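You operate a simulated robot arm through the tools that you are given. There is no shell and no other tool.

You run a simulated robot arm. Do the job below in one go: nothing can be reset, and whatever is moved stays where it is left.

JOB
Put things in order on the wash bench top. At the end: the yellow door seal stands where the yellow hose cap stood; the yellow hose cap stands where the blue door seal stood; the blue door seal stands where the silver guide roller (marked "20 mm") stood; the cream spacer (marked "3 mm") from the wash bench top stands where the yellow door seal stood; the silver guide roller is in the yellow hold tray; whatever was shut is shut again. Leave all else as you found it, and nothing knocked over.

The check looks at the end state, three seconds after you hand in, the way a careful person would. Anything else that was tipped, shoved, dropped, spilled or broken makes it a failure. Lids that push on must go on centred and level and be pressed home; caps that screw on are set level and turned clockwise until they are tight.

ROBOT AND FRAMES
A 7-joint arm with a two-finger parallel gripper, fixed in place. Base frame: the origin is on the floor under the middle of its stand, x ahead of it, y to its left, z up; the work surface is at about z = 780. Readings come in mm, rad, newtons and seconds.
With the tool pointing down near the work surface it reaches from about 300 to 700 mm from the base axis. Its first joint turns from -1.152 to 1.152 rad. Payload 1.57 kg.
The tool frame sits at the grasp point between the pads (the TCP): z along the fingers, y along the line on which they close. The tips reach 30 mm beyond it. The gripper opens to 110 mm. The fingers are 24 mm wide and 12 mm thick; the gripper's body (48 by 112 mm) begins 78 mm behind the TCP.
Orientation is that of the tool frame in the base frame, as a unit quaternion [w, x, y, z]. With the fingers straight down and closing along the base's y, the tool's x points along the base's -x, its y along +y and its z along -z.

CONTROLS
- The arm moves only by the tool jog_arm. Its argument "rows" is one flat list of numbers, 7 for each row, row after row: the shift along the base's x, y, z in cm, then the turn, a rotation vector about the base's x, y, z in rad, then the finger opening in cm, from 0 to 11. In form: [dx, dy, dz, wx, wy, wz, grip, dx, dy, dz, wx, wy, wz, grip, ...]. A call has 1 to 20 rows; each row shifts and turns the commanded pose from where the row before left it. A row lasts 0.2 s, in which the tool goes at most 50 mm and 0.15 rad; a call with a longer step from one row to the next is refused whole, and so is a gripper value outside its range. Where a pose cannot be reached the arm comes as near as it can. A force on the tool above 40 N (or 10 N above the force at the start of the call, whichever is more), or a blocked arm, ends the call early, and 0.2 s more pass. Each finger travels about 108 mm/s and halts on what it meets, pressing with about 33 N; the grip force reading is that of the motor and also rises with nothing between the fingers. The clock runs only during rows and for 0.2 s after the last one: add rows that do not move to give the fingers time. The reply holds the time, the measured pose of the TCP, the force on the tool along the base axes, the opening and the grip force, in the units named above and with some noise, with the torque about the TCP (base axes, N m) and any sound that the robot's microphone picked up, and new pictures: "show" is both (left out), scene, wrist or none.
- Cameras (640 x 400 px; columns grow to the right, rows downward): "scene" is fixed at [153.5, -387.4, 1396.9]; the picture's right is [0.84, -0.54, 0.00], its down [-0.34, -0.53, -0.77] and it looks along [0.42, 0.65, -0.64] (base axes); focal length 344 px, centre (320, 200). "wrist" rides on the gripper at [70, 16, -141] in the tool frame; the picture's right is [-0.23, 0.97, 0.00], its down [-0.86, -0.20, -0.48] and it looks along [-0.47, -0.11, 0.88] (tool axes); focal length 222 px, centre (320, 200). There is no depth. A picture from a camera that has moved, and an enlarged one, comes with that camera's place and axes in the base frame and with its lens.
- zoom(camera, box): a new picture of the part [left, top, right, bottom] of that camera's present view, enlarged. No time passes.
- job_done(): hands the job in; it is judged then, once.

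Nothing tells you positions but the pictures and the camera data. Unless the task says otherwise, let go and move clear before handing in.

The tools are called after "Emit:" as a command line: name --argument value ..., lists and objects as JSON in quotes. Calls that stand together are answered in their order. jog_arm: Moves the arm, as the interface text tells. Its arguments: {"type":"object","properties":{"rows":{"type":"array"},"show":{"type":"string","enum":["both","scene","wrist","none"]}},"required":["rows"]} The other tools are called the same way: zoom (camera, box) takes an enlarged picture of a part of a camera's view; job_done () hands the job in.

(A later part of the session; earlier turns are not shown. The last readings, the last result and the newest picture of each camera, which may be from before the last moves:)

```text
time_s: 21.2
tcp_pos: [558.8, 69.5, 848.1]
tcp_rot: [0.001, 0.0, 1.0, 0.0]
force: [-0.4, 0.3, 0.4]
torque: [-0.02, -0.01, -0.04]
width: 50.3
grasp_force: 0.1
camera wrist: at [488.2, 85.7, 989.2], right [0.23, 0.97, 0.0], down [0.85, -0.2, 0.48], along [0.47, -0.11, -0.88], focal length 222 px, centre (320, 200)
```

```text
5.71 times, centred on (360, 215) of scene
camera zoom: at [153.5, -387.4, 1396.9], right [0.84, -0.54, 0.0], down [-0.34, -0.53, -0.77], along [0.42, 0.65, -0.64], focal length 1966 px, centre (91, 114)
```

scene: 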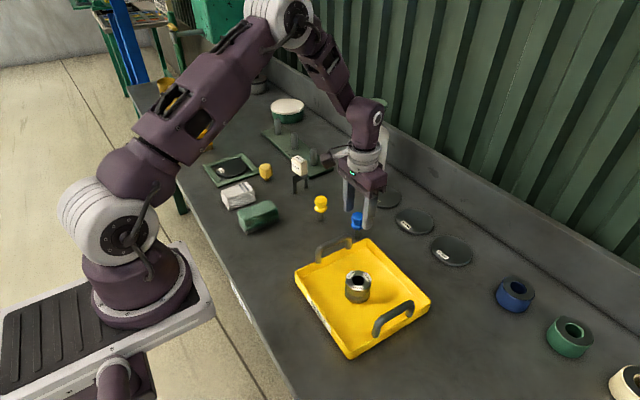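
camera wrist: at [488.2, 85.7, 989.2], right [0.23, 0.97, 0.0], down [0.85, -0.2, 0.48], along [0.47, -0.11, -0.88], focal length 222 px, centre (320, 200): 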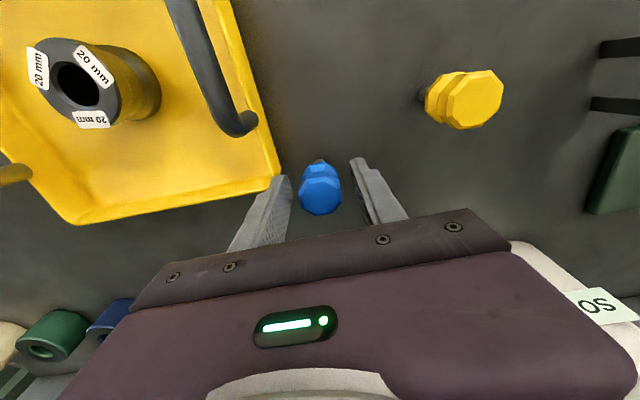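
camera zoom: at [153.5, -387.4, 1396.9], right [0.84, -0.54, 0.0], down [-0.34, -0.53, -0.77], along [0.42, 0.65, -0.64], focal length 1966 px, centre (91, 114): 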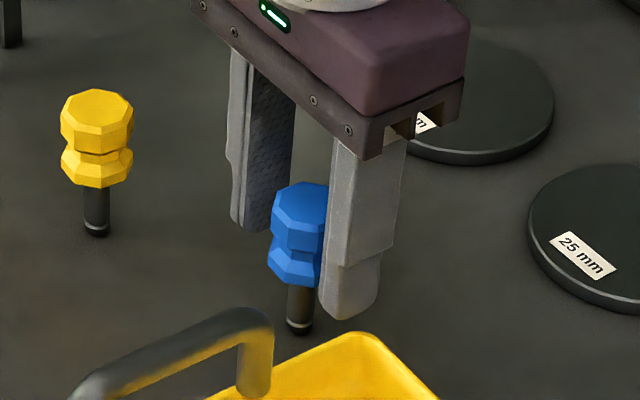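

Emit:
jog_arm --rows '[0, 0, 0, 0, 0, 0, 4.4, 0, 0, 0, 0, 0, 0, 3.9, 0, 0, 0, 0, 0, 0, 3.6, 0, 0, 0, 0, 0, 0, 3.4, 0, 0, 0, 0, 0, 0, 3.2, 0, 0, 0, 0, 0, 0, 3.0, 0, 0, 0, 0, 0, 0, 2.7, 0, 0, 0, 0, 0, 0, 2.4, 0, 0, 0, 0, 0, 0, 2.0]' --show "wrist"

Emit:
zoom --camera "wrist" --box '[260, 150, 380, 230]'

Emit:
zoom --camera "scene" --box '[310, 180, 410, 250]'

```text
time_s: 23.2
tcp_pos: [557.3, 71.3, 848.2]
tcp_rot: [0.001, 0.001, 1.0, 0.0]
force: [0.3, 0.7, 0.4]
torque: [-0.01, -0.04, 0.02]
width: 31.5
grasp_force: 32.6
camera wrist: at [488.1, 85.7, 989.4], right [0.23, 0.97, 0.0], down [0.85, -0.2, 0.48], along [0.47, -0.11, -0.88], focal length 222 px, centre (320, 200)
```

wrist: 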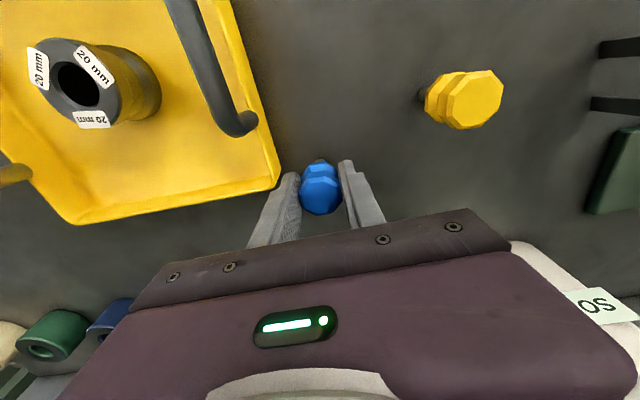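

```text
5.00 times, centred on (320, 190) of wrist
camera zoom: at [488.1, 85.7, 989.4], right [0.23, 0.97, 0.0], down [0.85, -0.2, 0.48], along [0.47, -0.11, -0.88], focal length 1111 px, centre (320, 250)
```

zoom: 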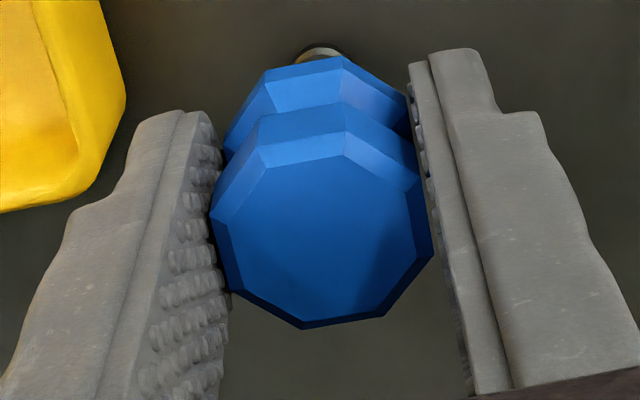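

```text
5.71 times, centred on (360, 215) of scene
camera zoom: at [153.5, -387.4, 1396.9], right [0.84, -0.54, 0.0], down [-0.34, -0.53, -0.77], along [0.42, 0.65, -0.64], focal length 1966 px, centre (91, 114)
```

zoom: 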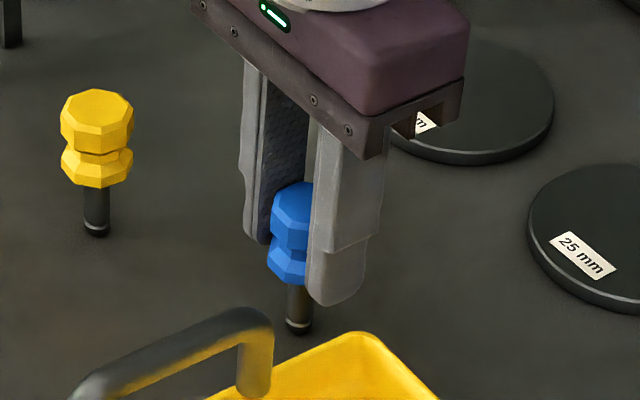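

The blue seal is held squarely without being disturbed; its standing spot is about (558,69.7). I'll lift it and carry it to the roller's old spot at about (398.5,150.3).

Emit:
jog_arm --rows '[0, 0, 0.5, 0, 0, 0, 2.0, 0, 0, 1.5, 0, 0, 0, 2.0, 0, 0, 2.5, 0, 0, 0, 2.0, 0, 0, 2.5, 0, 0, 0, 2.0, 0, 0, 1.0, 0, 0, 0, 2.0, -1.5, 0.7, 0, 0, 0, 0, 2.0, -2.5, 1.2, 0, 0, 0, 0, 2.0, -2.96, 1.66, 0, 0, 0, 0, 2.0, -3, 1.5, 0, 0, 0, 0, 2.0, -3, 1.5, 0, 0, 0, 0, 2.0, -2, 1, 0, 0, 0, 0, 2.0, -1, 0.5, 0, 0, 0, 0, 2.0, 0, 0, 0, 0, 0, 0, 2.0]' --show "both"

Emit:
zoom --camera "scene" --box '[240, 150, 340, 220]'

```text
time_s: 26.0
tcp_pos: [398.5, 150.1, 924.7]
tcp_rot: [0.001, 0.0, 1.0, 0.0]
force: [-0.5, -0.1, -0.5]
torque: [-0.01, 0.02, -0.05]
width: 31.5
grasp_force: 32.9
camera wrist: at [329.1, 165.7, 1067.8], right [0.23, 0.97, 0.0], down [0.85, -0.2, 0.48], along [0.47, -0.11, -0.88], focal length 222 px, centre (320, 200)
```

scene: 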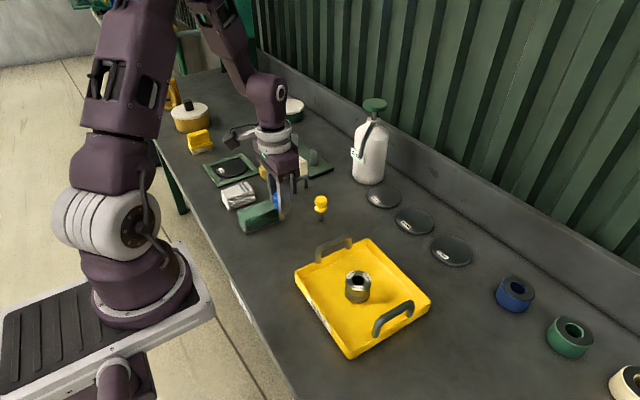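
wrist: 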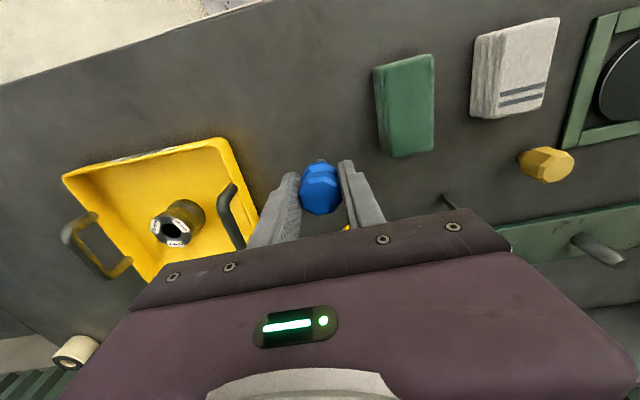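

```text
5.71 times, centred on (290, 185) of scene
camera zoom: at [153.5, -387.4, 1396.9], right [0.84, -0.54, 0.0], down [-0.34, -0.53, -0.77], along [0.42, 0.65, -0.64], focal length 1966 px, centre (491, 286)
```

zoom: 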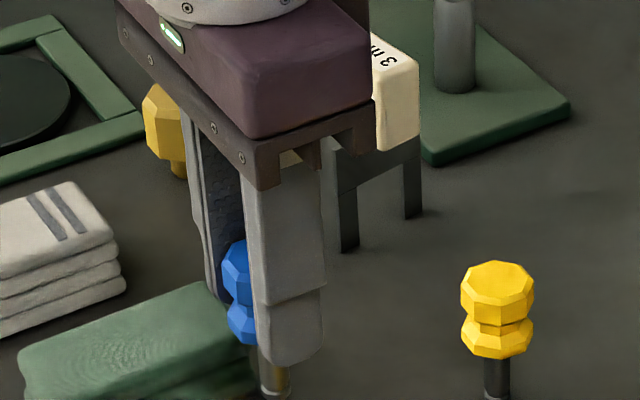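

Emit:
jog_arm --rows '[-0.05, 0.05, -2, 0, 0, 0, 2.0, 0, 0, -2.5, 0, 0, 0, 2.0, 0, 0, -2, 0, 0, 0, 2.0, 0, 0, -0.7, 0, 0, 0, 2.0, 0, 0, 0, 0, 0, 0, 2.0, 0, 0, 0, 0, 0, 0, 2.0]' --show "both"

Emit:
zoom --camera "scene" --box '[240, 190, 340, 260]'

```text
time_s: 27.4
tcp_pos: [400.0, 149.9, 856.8]
tcp_rot: [-0.001, 0.0, 1.0, 0.0]
force: [-0.1, 0.5, -1.4]
torque: [0.03, 0.01, -0.02]
width: 31.1
grasp_force: 32.9
camera wrist: at [329.4, 165.8, 997.3], right [0.23, 0.97, 0.0], down [0.85, -0.2, 0.48], along [0.47, -0.11, -0.88], focal length 222 px, centre (320, 200)
```

scene: 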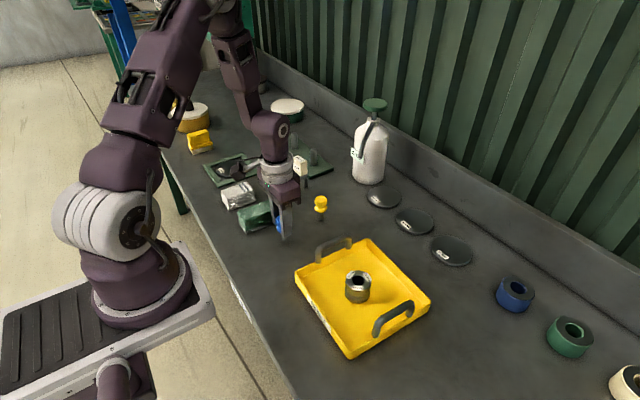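
wrist: 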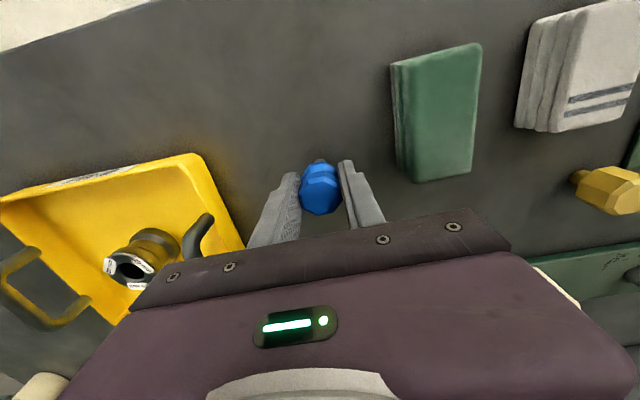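

```text
5.71 times, centred on (290, 225) of scene
camera zoom: at [153.5, -387.4, 1396.9], right [0.84, -0.54, 0.0], down [-0.34, -0.53, -0.77], along [0.42, 0.65, -0.64], focal length 1966 px, centre (491, 57)
```

zoom: 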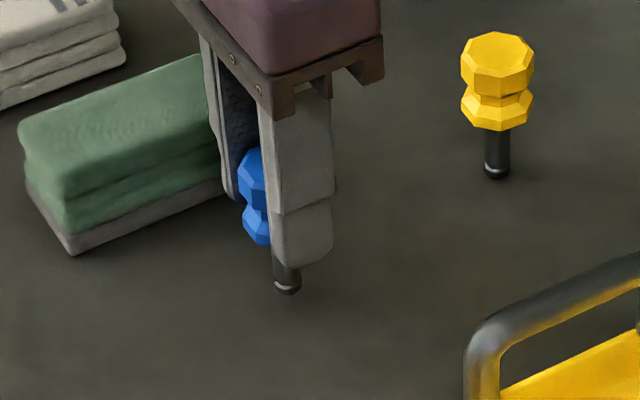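

Emit:
jog_arm --rows '[-0.05, 0.03, -0.4, 0, 0, 0, 2.0, 0, 0, -0.2, 0, 0, 0, 2.0, 0, 0, 0, 0, 0, 0, 2.0]' --show "none"

Emit:
jog_arm --rows '[0, 0, -0.1, 0, 0, 0, 2.0, 0, 0, 0, 0, 0, 0, 2.0]' --show "none"

Emit:
jog_arm --rows '[0, 0, -0.05, 0, 0, 0, 2.0, 0, 0, 0, 0, 0, 0, 2.0]' --show "none"

```text
time_s: 28.2
tcp_pos: [398.2, 149.8, 849.5]
tcp_rot: [0.001, 0.001, 1.0, -0.001]
force: [-0.6, 0.2, -0.5]
torque: [0.0, 0.01, -0.02]
width: 31.4
grasp_force: 33.2
```

```text
time_s: 28.8
tcp_pos: [398.2, 150.7, 850.2]
tcp_rot: [0.001, 0.001, 1.0, 0.0]
force: [0.2, -0.7, -0.7]
torque: [0.0, 0.01, -0.03]
width: 31.7
grasp_force: 33.5
```

```text
time_s: 29.4
tcp_pos: [399.0, 151.3, 848.8]
tcp_rot: [0.001, 0.001, 1.0, 0.001]
force: [0.7, -0.3, -0.2]
torque: [-0.02, -0.02, 0.01]
width: 31.4
grasp_force: 32.8
```

Emit:
jog_arm --rows '[0, 0, -0.05, 0, 0, 0, 2.0, 0, 0, 0, 0, 0, 0, 2.0]' --show "wrist"

Emit:
zoom --camera "scene" --box '[260, 200, 320, 240]'

```text
time_s: 30.0
tcp_pos: [397.7, 152.1, 848.0]
tcp_rot: [0.001, 0.001, 1.0, 0.0]
force: [-0.5, -0.9, 3.7]
torque: [-0.07, -0.03, 0.0]
width: 31.2
grasp_force: 33.3
camera wrist: at [328.3, 166.9, 989.4], right [0.23, 0.97, 0.0], down [0.85, -0.2, 0.48], along [0.47, -0.11, -0.88], focal length 222 px, centre (320, 200)
```

wrist: 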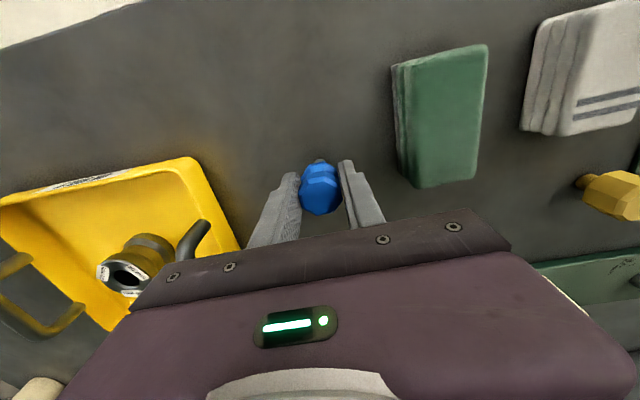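

```text
10.00 times, centred on (290, 220) of scene
camera zoom: at [153.4, -387.5, 1396.9], right [0.84, -0.54, 0.0], down [-0.34, -0.53, -0.77], along [0.42, 0.65, -0.64], focal length 3441 px, centre (620, 0)
```

zoom: 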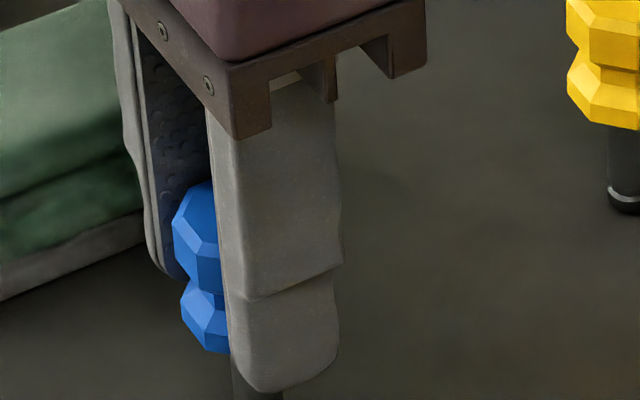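

The pin touches the bench at the same height as when picked. I'll open slowly, symmetrically, then check it stands before rising.

Emit:
jog_arm --rows '[0, 0, 0, 0, 0, 0, 3.1, 0, 0, 0, 0, 0, 0, 3.3, 0, 0, 0, 0, 0, 0, 3.6, 0, 0, 0, 0, 0, 0, 4.2, 0, 0, 0, 0, 0, 0, 5.0, 0, 0, 0, 0, 0, 0, 5.0]' --show "wrist"

Emit:
zoom --camera "wrist" --box '[260, 150, 380, 230]'

Emit:
zoom --camera "scene" --box '[240, 190, 340, 260]'

```text
time_s: 31.4
tcp_pos: [398.7, 151.1, 849.2]
tcp_rot: [0.001, 0.001, 1.0, 0.0]
force: [-0.3, 0.4, -0.9]
torque: [0.02, 0.01, -0.01]
width: 49.9
grasp_force: 0.1
camera wrist: at [328.3, 166.9, 989.3], right [0.23, 0.97, 0.0], down [0.85, -0.2, 0.48], along [0.47, -0.11, -0.88], focal length 222 px, centre (320, 200)
```

wrist: 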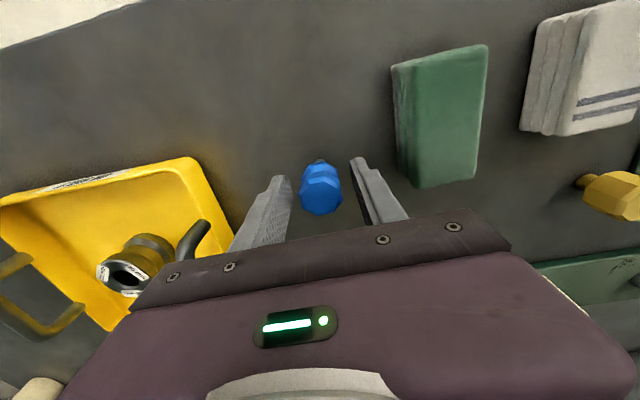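

```text
5.00 times, centred on (320, 190) of wrist
camera zoom: at [328.3, 166.9, 989.3], right [0.23, 0.97, 0.0], down [0.85, -0.2, 0.48], along [0.47, -0.11, -0.88], focal length 1111 px, centre (320, 250)
```

zoom: 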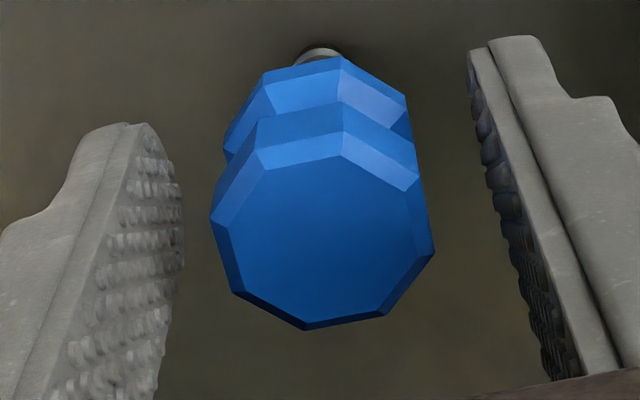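

```text
5.71 times, centred on (290, 225) of scene
camera zoom: at [153.5, -387.4, 1396.9], right [0.84, -0.54, 0.0], down [-0.34, -0.53, -0.77], along [0.42, 0.65, -0.64], focal length 1966 px, centre (491, 57)
```

zoom: 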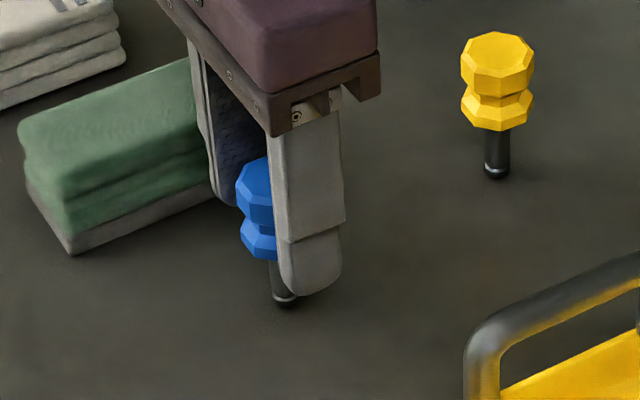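

The blue seal stands upright on its new spot. Rising and moving over the yellow hose cap near (472,407).

Emit:
jog_arm --rows '[0, 0, 1, 0, 0, 0, 5.0, 0, 0, 2.5, 0, 0, 0, 5.0, 0, 0, 3.5, 0, 0, 0, 5.0, 0, 0, 3, 0, 0, 0, 6.0, 0.5, 2.0, 0, 0, 0, 0, 6.5, 0.9, 3.2, 0, 0, 0, 0, 6.5, 1.1, 4, 0, 0, 0, 0, 6.5, 1.1, 4, 0, 0, 0, 0, 6.5, 1.1, 4, 0, 0, 0, 0, 6.5, 1.1, 4, 0, 0, 0, 0, 6.5, 1.0, 3, 0, 0, 0, 0, 6.5, 0.5, 1.3, 0, 0, 0, 0, 6.5, 0, 0, 0, 0, 0, 0, 6.5]' --show "both"

Emit:
zoom --camera "wrist" --box '[260, 90, 380, 170]'

Emit:
zoom --camera "scene" --box '[220, 140, 320, 250]'

```text
time_s: 34.2
tcp_pos: [471.7, 406.7, 948.5]
tcp_rot: [0.001, 0.0, 1.0, 0.0]
force: [-0.4, -0.1, 0.1]
torque: [0.02, 0.02, 0.01]
width: 65.2
grasp_force: 0.1
camera wrist: at [401.7, 421.6, 1089.8], right [0.23, 0.97, 0.0], down [0.85, -0.2, 0.48], along [0.47, -0.11, -0.88], focal length 222 px, centre (320, 200)
```

scene: 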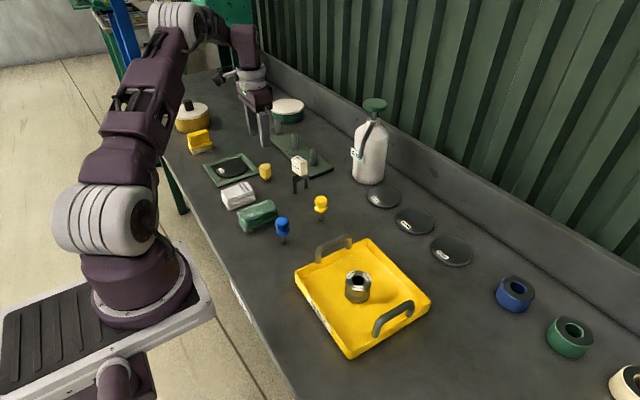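
wrist: 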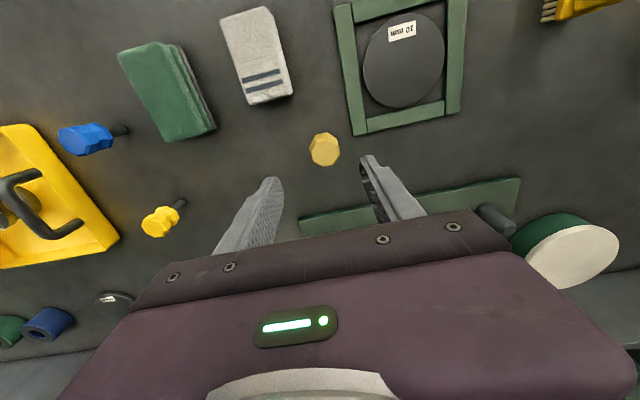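

```text
5.00 times, centred on (320, 130) of wrist
camera zoom: at [401.7, 421.6, 1089.8], right [0.23, 0.97, 0.0], down [0.85, -0.2, 0.48], along [0.47, -0.11, -0.88], focal length 1111 px, centre (320, 550)
```

zoom: 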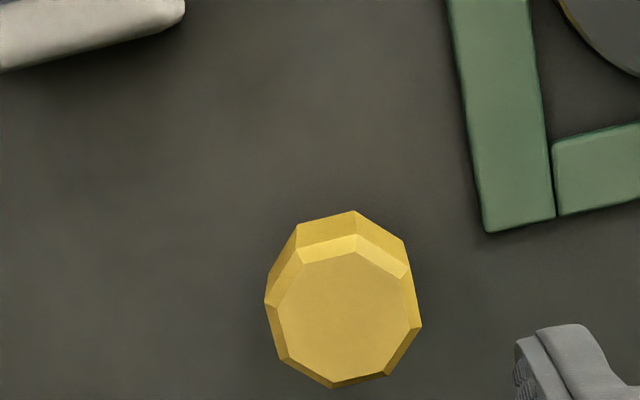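

```text
3.64 times, centred on (270, 195) of scene
camera zoom: at [153.5, -387.4, 1396.9], right [0.84, -0.54, 0.0], down [-0.34, -0.53, -0.77], along [0.42, 0.65, -0.64], focal length 1251 px, centre (502, 218)
```

zoom: 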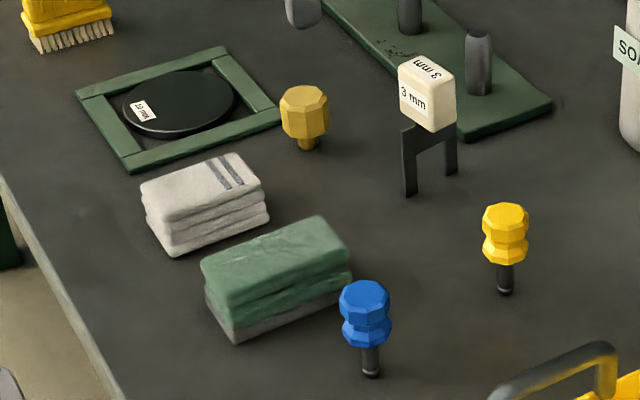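

Emit:
jog_arm --rows '[0.2, 0.2, -2, 0, 0, 0, 6.5, 0.2, 0.2, -2, 0, 0, 0, 6.5, 0, 0, -2, 0, 0, 0, 6.5, 0, 0, 0, 0, 0, 0, 6.5, 0, 0, 0, 0, 0, 0, 6.5]' --show "wrist"

Emit:
zoom --camera "wrist" --box '[260, 120, 380, 200]'

Emit:
zoom --camera "scene" --box '[235, 140, 305, 190]'

```text
time_s: 35.4
tcp_pos: [476.6, 408.9, 887.7]
tcp_rot: [0.0, 0.001, 1.0, -0.001]
force: [0.1, 0.5, 0.1]
torque: [-0.03, -0.01, 0.04]
width: 65.3
grasp_force: 0.0
camera wrist: at [406.3, 425.2, 1028.3], right [0.23, 0.97, 0.0], down [0.85, -0.2, 0.48], along [0.47, -0.11, -0.88], focal length 222 px, centre (320, 200)
```

wrist: 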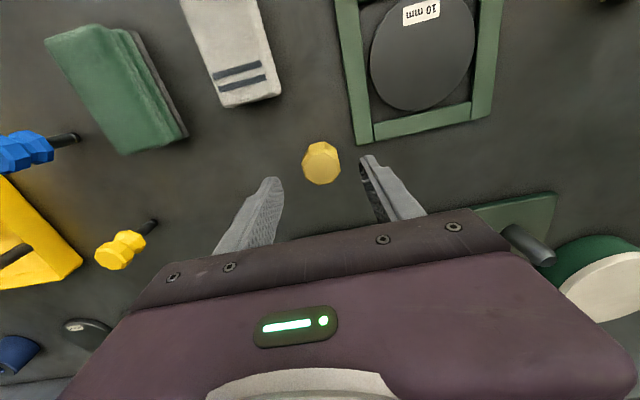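

```text
5.00 times, centred on (320, 160) of wrist
camera zoom: at [406.3, 425.2, 1028.3], right [0.23, 0.97, 0.0], down [0.85, -0.2, 0.48], along [0.47, -0.11, -0.88], focal length 1111 px, centre (320, 400)
```

zoom: 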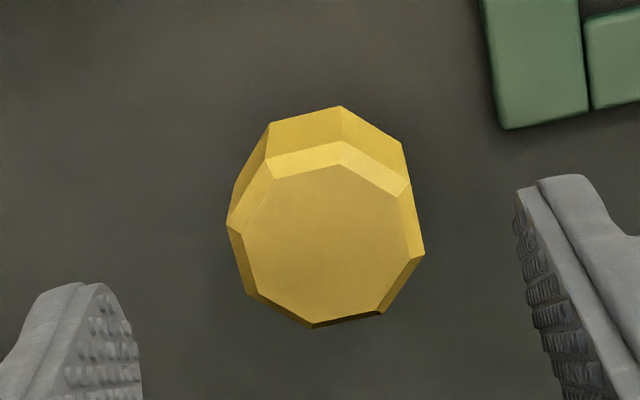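

```text
8.00 times, centred on (270, 165) of scene
camera zoom: at [153.5, -387.4, 1396.9], right [0.84, -0.54, 0.0], down [-0.34, -0.53, -0.77], along [0.42, 0.65, -0.64], focal length 2753 px, centre (720, 480)
```

zoom: 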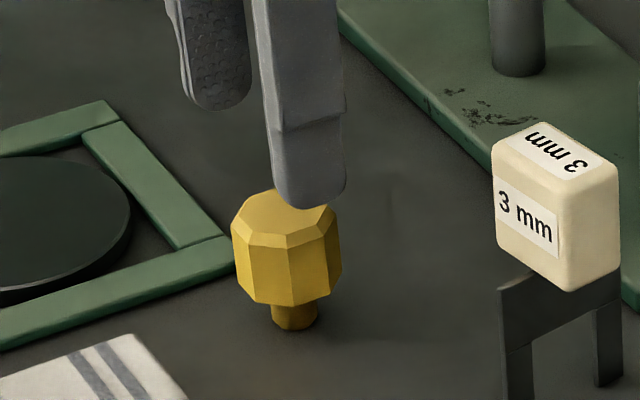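

The cap is centred within a millimetre at about (476.5,410). I'll lower and close slowly on its flats.

Emit:
jog_arm --rows '[0.02, 0.08, -1.5, 0, 0, 0, 6.0, 0, 0, -2, 0, 0, 0, 5.5, 0, 0, -1.2, 0, 0, 0, 5.5, 0, 0, 0, 0, 0, 0, 5.5, 0, 0, 0, 0, 0, 0, 5.5]' --show "wrist"

Emit:
zoom --camera "wrist" --box '[260, 150, 380, 230]'

Emit:
zoom --camera "scene" --box '[235, 140, 305, 190]'

```text
time_s: 36.6
tcp_pos: [475.3, 410.9, 842.6]
tcp_rot: [0.0, 0.002, 1.0, 0.0]
force: [0.1, 0.7, -0.4]
torque: [-0.02, -0.02, 0.02]
width: 54.9
grasp_force: 0.0
camera wrist: at [405.9, 426.2, 982.9], right [0.23, 0.97, 0.0], down [0.85, -0.2, 0.48], along [0.47, -0.11, -0.88], focal length 222 px, centre (320, 200)
```

wrist: 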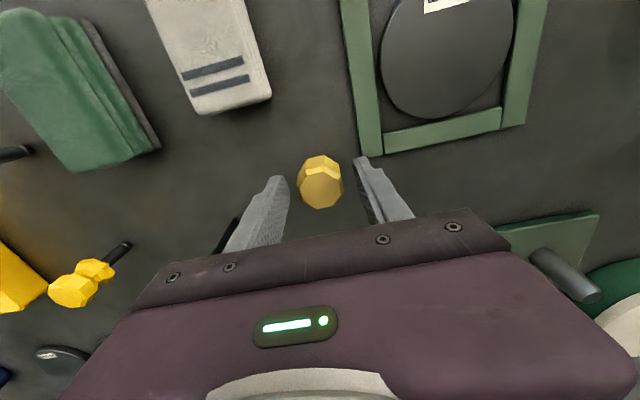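

```text
5.00 times, centred on (320, 190) of wrist
camera zoom: at [405.9, 426.2, 982.9], right [0.23, 0.97, 0.0], down [0.85, -0.2, 0.48], along [0.47, -0.11, -0.88], focal length 1111 px, centre (320, 250)
```

zoom: 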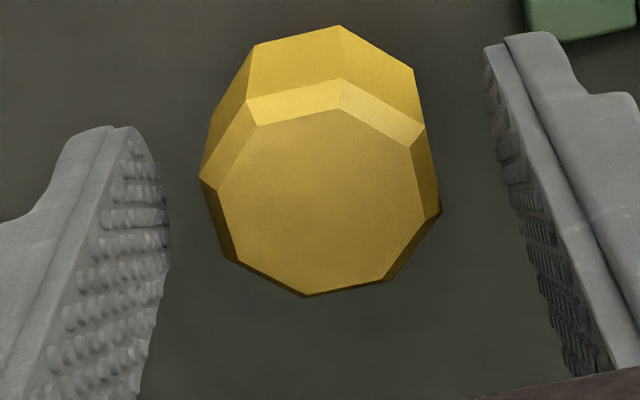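

```text
8.00 times, centred on (270, 165) of scene
camera zoom: at [153.5, -387.4, 1396.9], right [0.84, -0.54, 0.0], down [-0.34, -0.53, -0.77], along [0.42, 0.65, -0.64], focal length 2753 px, centre (720, 480)
```

zoom: 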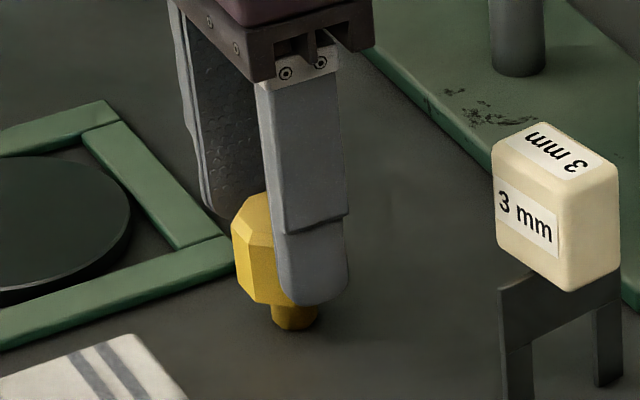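

Emit:
jog_arm --rows '[0, 0, 0, 0, 0, 0, 4.8, 0, 0, 0, 0, 0, 0, 4.3, 0, 0, 0, 0, 0, 0, 4.0, 0, 0, 0, 0, 0, 0, 3.8, 0, 0, 0, 0, 0, 0, 3.6, 0, 0, 0, 0, 0, 0, 3.4, 0, 0, 0, 0, 0, 0, 3.2, 0, 0, 0, 0, 0, 0, 2.8, 0, 0, 0, 0, 0, 0, 2.2, 0, 0, 0, 0, 0, 0, 2.2]' --show "wrist"

Emit:
zoom --camera "wrist" --box '[260, 150, 380, 230]'

Emit:
zoom --camera "scene" --box '[235, 140, 305, 190]'

```text
time_s: 38.8
tcp_pos: [476.6, 410.7, 842.3]
tcp_rot: [0.001, 0.001, 1.0, 0.0]
force: [0.0, 0.3, -0.2]
torque: [0.01, 0.01, -0.01]
width: 34.8
grasp_force: 33.5
camera wrist: at [405.9, 426.2, 983.0], right [0.23, 0.97, 0.0], down [0.85, -0.2, 0.48], along [0.47, -0.11, -0.88], focal length 222 px, centre (320, 200)
```

wrist: 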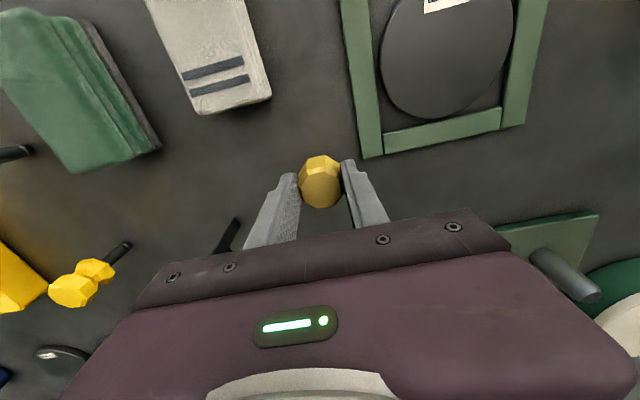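

```text
5.00 times, centred on (320, 190) of wrist
camera zoom: at [405.9, 426.2, 983.0], right [0.23, 0.97, 0.0], down [0.85, -0.2, 0.48], along [0.47, -0.11, -0.88], focal length 1111 px, centre (320, 250)
```

zoom: 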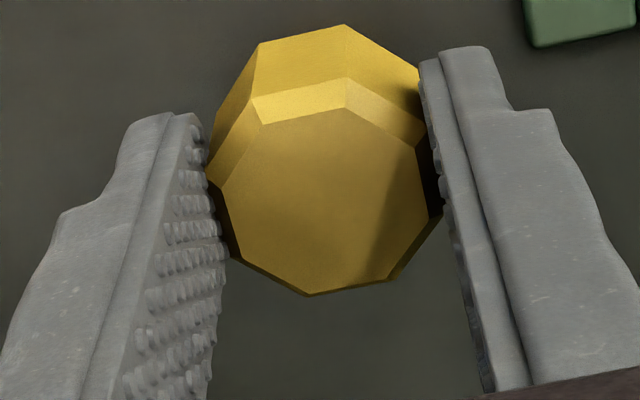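

```text
8.00 times, centred on (270, 165) of scene
camera zoom: at [153.5, -387.4, 1396.9], right [0.84, -0.54, 0.0], down [-0.34, -0.53, -0.77], along [0.42, 0.65, -0.64], focal length 2753 px, centre (720, 480)
```

zoom: 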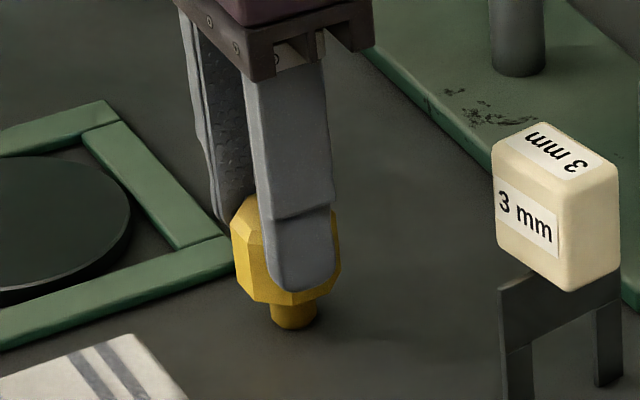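

The cap is held. I'll lift it well above the spacer's height and carry it to above the blue seal's old spot at (558,69.7).

Emit:
jog_arm --rows '[0, 0, 0.5, 0, 0, 0, 2.2, 0, 0, 2.0, 0, 0, 0, 2.2, 0, 0, 3.5, 0, 0, 0, 2.2, 0, 0, 4, 0, 0, 0, 2.2, 0, 0, 4, 0, 0, 0, 2.2, 0.48, -2, 0, 0, 0, 0, 2.2, 0.84, -3.5, 0, 0, 0, 0, 2.2, 0.96, -4, 0, 0, 0, 0, 2.2, 0.96, -4, 0, 0, 0, 0, 2.2, 0.96, -4, 0, 0, 0, 0, 2.2, 0.96, -4, 0, 0, 0, 0, 2.2, 0.96, -4, 0, 0, 0, 0, 2.2, 0.96, -4, 0, 0, 0, 0, 2.2, 0.72, -3, 0, 0, 0, 0, 2.2, 0.41, -1.55, 0, 0, 0, 0, 2.2, 0, 0, 0, 0, 0, 0, 2.2, 0, 0, 0, 0, 0, 0, 2.2]' --show "both"

```text
time_s: 42.4
tcp_pos: [557.3, 70.2, 979.9]
tcp_rot: [0.0, 0.0, 1.0, 0.001]
force: [0.5, -1.1, -0.5]
torque: [-0.01, 0.0, -0.02]
width: 35.1
grasp_force: 33.1
camera wrist: at [488.2, 86.0, 1121.0], right [0.23, 0.97, 0.0], down [0.85, -0.2, 0.48], along [0.47, -0.11, -0.88], focal length 222 px, centre (320, 200)
```

scene: 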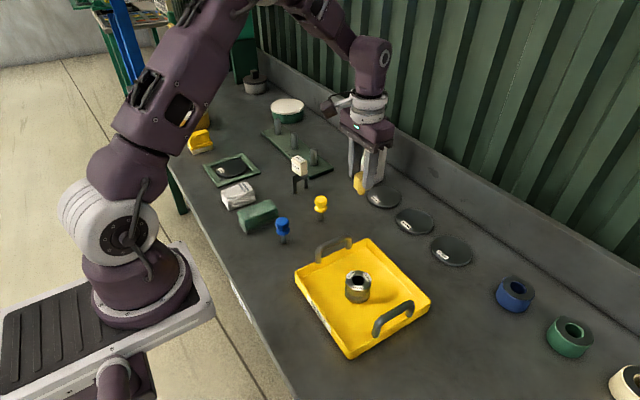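
wrist: 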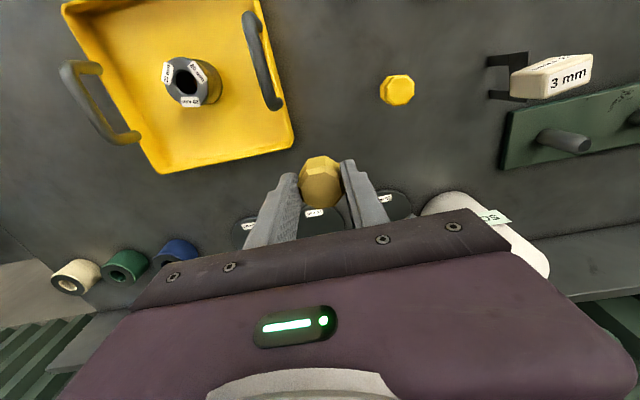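

Emit:
jog_arm --rows '[0, 0, -3, 0, 0, 0, 2.2, 0, 0, -4, 0, 0, 0, 2.2, 0, 0, -3.5, 0, 0, 0, 2.2, 0, 0, -2, 0, 0, 0, 2.2, 0, 0, -0.6, 0, 0, 0, 2.2, 0, 0, 0, 0, 0, 0, 2.2, 0, 0, 0, 0, 0, 0, 2.2]' --show "both"

Emit:
zoom --camera "scene" --box '[310, 180, 410, 250]'

```text
time_s: 44.0
tcp_pos: [557.5, 70.4, 849.8]
tcp_rot: [0.001, 0.001, 1.0, 0.0]
force: [-0.3, 0.5, -0.6]
torque: [-0.02, 0.0, -0.02]
width: 34.7
grasp_force: 32.8
camera wrist: at [487.8, 86.0, 991.1], right [0.23, 0.97, 0.0], down [0.85, -0.2, 0.48], along [0.47, -0.11, -0.88], focal length 222 px, centre (320, 200)
```

scene: 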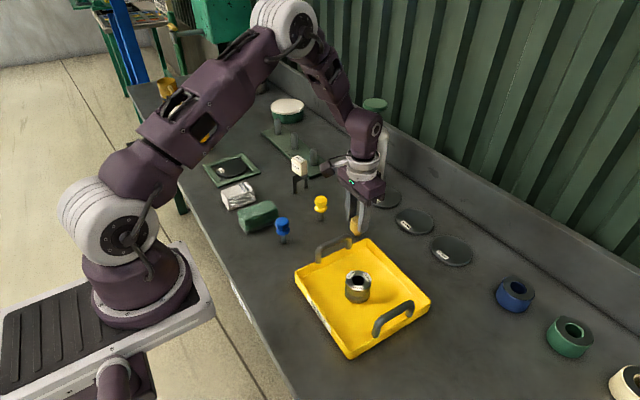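
wrist: 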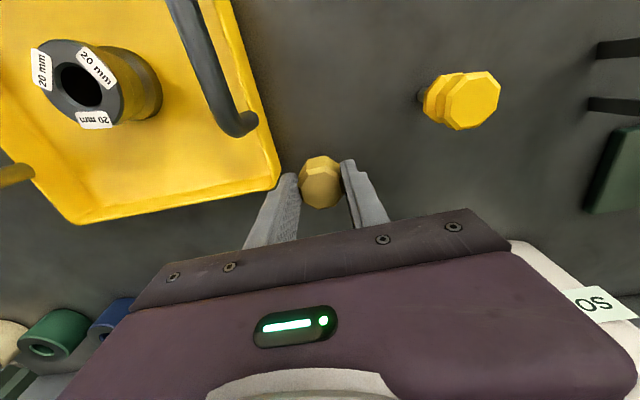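

```text
5.71 times, centred on (360, 215) of scene
camera zoom: at [153.5, -387.4, 1396.9], right [0.84, -0.54, 0.0], down [-0.34, -0.53, -0.77], along [0.42, 0.65, -0.64], focal length 1966 px, centre (91, 114)
```

zoom: 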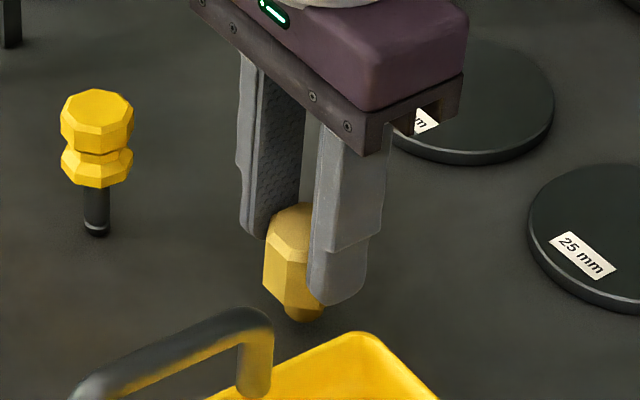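

Emit:
jog_arm --rows '[0, 0, -0.4, 0, 0, 0, 2.2, 0, 0, -0.3, 0, 0, 0, 2.2, 0, 0, 0, 0, 0, 0, 2.2]' --show "none"

Emit:
jog_arm --rows '[0, 0, -0.07, 0, 0, 0, 2.2, 0, 0, 0, 0, 0, 0, 2.2]' --show "none"

Emit:
jog_arm --rows '[0, 0, -0.05, 0, 0, 0, 2.2, 0, 0, 0, 0, 0, 0, 2.2]' --show "wrist"

```text
time_s: 44.8
tcp_pos: [558.3, 70.2, 842.5]
tcp_rot: [0.001, 0.001, 1.0, 0.001]
force: [0.4, -0.4, -1.3]
torque: [0.02, 0.04, 0.02]
width: 34.7
grasp_force: 32.7
```

```text
time_s: 45.4
tcp_pos: [558.2, 69.9, 841.8]
tcp_rot: [0.0, 0.001, 1.0, 0.0]
force: [0.5, -0.4, -0.8]
torque: [0.02, 0.04, -0.02]
width: 35.0
grasp_force: 33.1
```

```text
time_s: 46.0
tcp_pos: [558.7, 70.9, 842.3]
tcp_rot: [0.001, 0.001, 1.0, 0.0]
force: [-0.4, 0.0, 2.0]
torque: [0.02, 0.0, 0.02]
width: 35.0
grasp_force: 32.7
camera wrist: at [488.1, 86.0, 983.1], right [0.23, 0.97, 0.0], down [0.85, -0.2, 0.48], along [0.47, -0.11, -0.88], focal length 222 px, centre (320, 200)
```

wrist: 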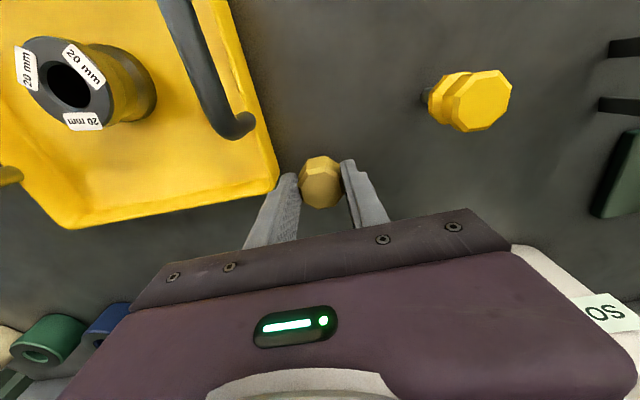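

Emit:
jog_arm --rows '[0, 0, 0, 0, 0, 0, 3.45, 0, 0, 0, 0, 0, 0, 3.6, 0, 0, 0, 0, 0, 0, 3.8, 0, 0, 0, 0, 0, 0, 4.1, 0, 0, 0, 0, 0, 0, 4.3, 0, 0, 0, 0, 0, 0, 4.3]' --show "wrist"

Emit:
zoom --camera "wrist" --box '[260, 150, 380, 230]'

Emit:
zoom --camera "scene" --box '[310, 180, 410, 250]'

```text
time_s: 47.4
tcp_pos: [559.0, 69.4, 841.6]
tcp_rot: [0.001, 0.0, 1.0, 0.001]
force: [0.0, 0.4, 0.2]
torque: [0.0, -0.02, -0.01]
width: 43.0
grasp_force: 0.1
camera wrist: at [488.1, 86.0, 983.0], right [0.23, 0.97, 0.0], down [0.85, -0.2, 0.48], along [0.47, -0.11, -0.88], focal length 222 px, centre (320, 200)
```

wrist: 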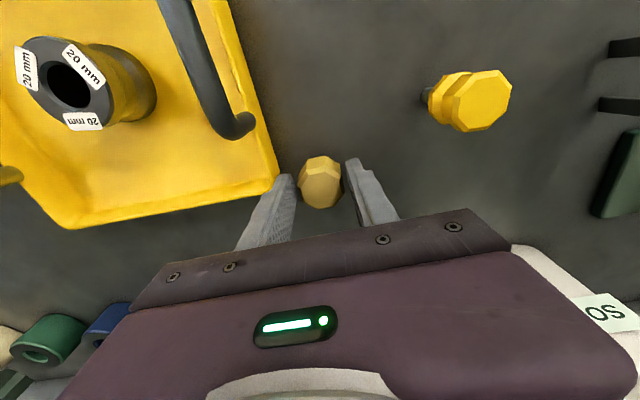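

```text
5.00 times, centred on (320, 190) of wrist
camera zoom: at [488.1, 86.0, 983.0], right [0.23, 0.97, 0.0], down [0.85, -0.2, 0.48], along [0.47, -0.11, -0.88], focal length 1111 px, centre (320, 250)
```

zoom: 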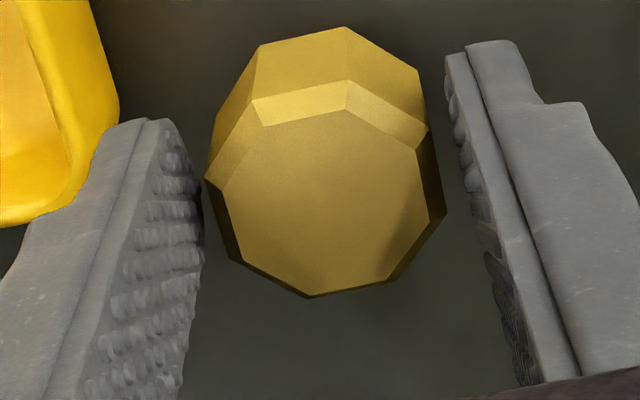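

```text
5.71 times, centred on (360, 215) of scene
camera zoom: at [153.5, -387.4, 1396.9], right [0.84, -0.54, 0.0], down [-0.34, -0.53, -0.77], along [0.42, 0.65, -0.64], focal length 1966 px, centre (91, 114)
```

zoom: 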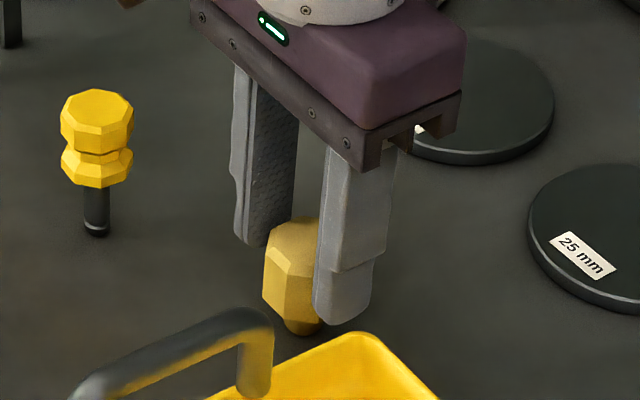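

The cap stands free. I'll rise and move over the yellow door seal at about (515,168).

Emit:
jog_arm --rows '[0, 0, 1, 0, 0, 0, 4.3, 0, 0, 2, 0, 0, 0, 4.3, 0, 0, 3, 0, 0, 0, 5, 0, 0, 3, 0, 0, 0, 6, -0.8, 1.8, 0, 0, 0, 0, 6.0, -1.3, 3, 0, 0, 0, 0, 6.0, -1.3, 3, 0, 0, 0, 0, 6.0, -0.8, 2.05, 0, 0, 0, 0, 6.0, 0, 0, 0, 0, 0, 0, 6.0, 0, 0, 0, 0, 0, 0, 6.0]' --show "both"

Emit:
zoom --camera "wrist" --box '[260, 110, 380, 190]'

Emit:
zoom --camera "scene" --box '[260, 180, 400, 260]'

```text
time_s: 49.6
tcp_pos: [517.4, 166.7, 932.9]
tcp_rot: [0.001, 0.001, 1.0, 0.0]
force: [-0.6, -0.3, 0.0]
torque: [-0.02, -0.01, 0.0]
width: 60.2
grasp_force: 0.1
camera wrist: at [446.7, 182.5, 1072.7], right [0.23, 0.97, 0.0], down [0.85, -0.2, 0.48], along [0.47, -0.11, -0.88], focal length 222 px, centre (320, 200)
```

scene: 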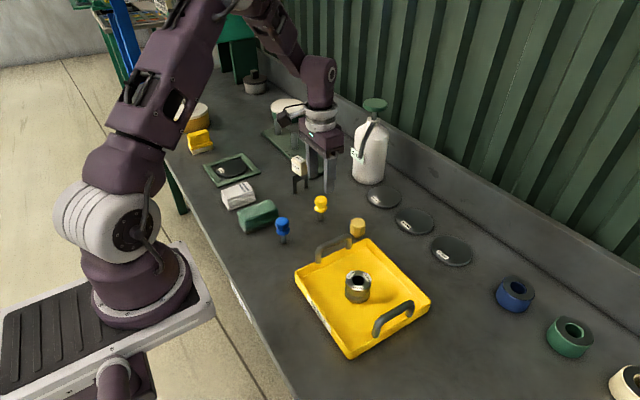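
wrist: 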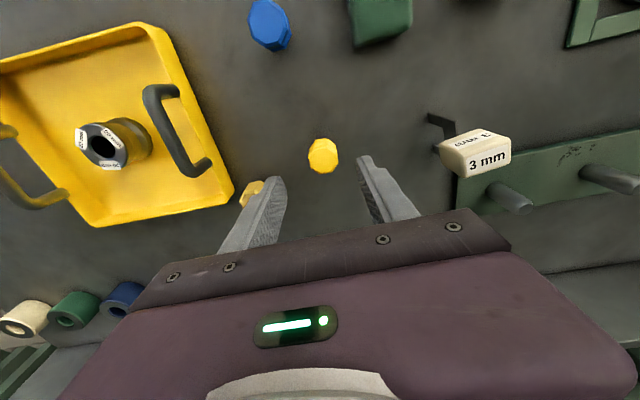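

```text
5.00 times, centred on (320, 150) of wrist
camera zoom: at [446.7, 182.5, 1072.7], right [0.23, 0.97, 0.0], down [0.85, -0.2, 0.48], along [0.47, -0.11, -0.88], focal length 1111 px, centre (320, 450)
```

zoom: 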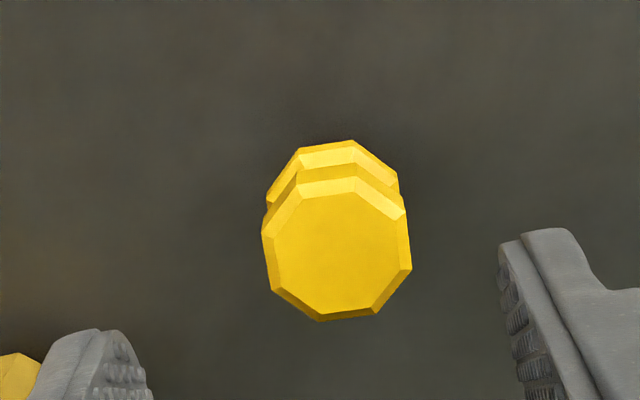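

```text
4.57 times, centred on (330, 220) of scene
camera zoom: at [153.5, -387.4, 1396.9], right [0.84, -0.54, 0.0], down [-0.34, -0.53, -0.77], along [0.42, 0.65, -0.64], focal length 1573 px, centre (274, 109)
```

zoom: 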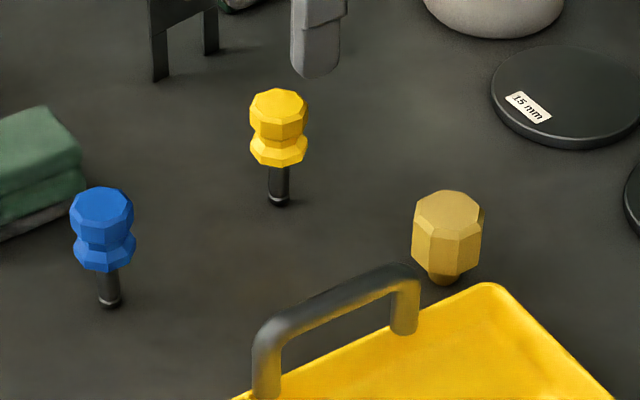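

Emit:
jog_arm --rows '[0.1, 0.11, -2, 0, 0, 0, 6.0, 0.1, 0.11, -2, 0, 0, 0, 6.0, 0, 0, -1.9, 0, 0, 0, 6.0, 0, 0, 0, 0, 0, 0, 5.5, 0, 0, 0, 0, 0, 0, 5.5]' --show "wrist"

Emit:
zoom --camera "wrist" --box '[260, 140, 380, 220]'

Emit:
zoom --camera "scene" --box '[270, 160, 370, 230]'

```text
time_s: 50.8
tcp_pos: [518.2, 170.0, 872.2]
tcp_rot: [0.0, 0.001, 1.0, 0.001]
force: [0.3, 0.0, -0.6]
torque: [0.01, -0.02, -0.02]
width: 55.0
grasp_force: 0.0
camera wrist: at [448.6, 185.6, 1013.2], right [0.23, 0.97, 0.0], down [0.85, -0.2, 0.48], along [0.47, -0.11, -0.88], focal length 222 px, centre (320, 200)
```

wrist: 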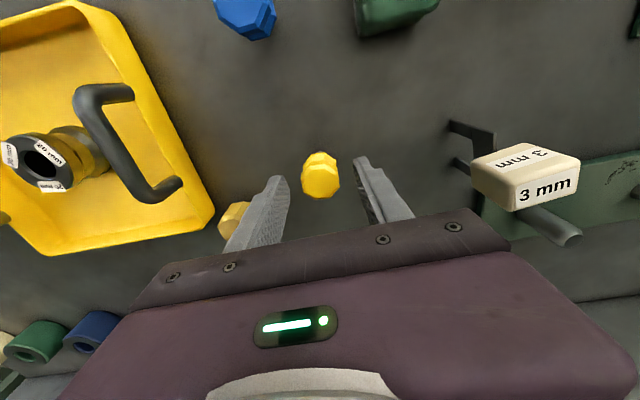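

```text
5.00 times, centred on (320, 180) of wrist
camera zoom: at [448.6, 185.6, 1013.2], right [0.23, 0.97, 0.0], down [0.85, -0.2, 0.48], along [0.47, -0.11, -0.88], focal length 1111 px, centre (320, 300)
```

zoom: 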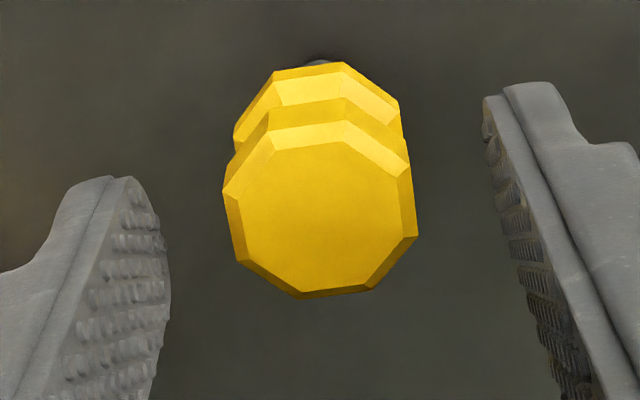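

```text
5.71 times, centred on (320, 195) of scene
camera zoom: at [153.5, -387.4, 1396.9], right [0.84, -0.54, 0.0], down [-0.34, -0.53, -0.77], along [0.42, 0.65, -0.64], focal length 1966 px, centre (320, 229)
```

zoom: 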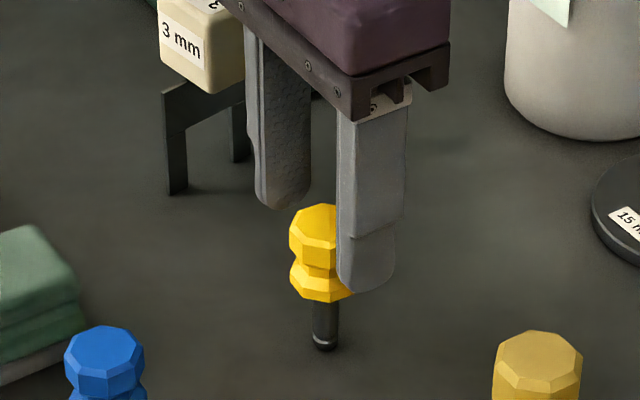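

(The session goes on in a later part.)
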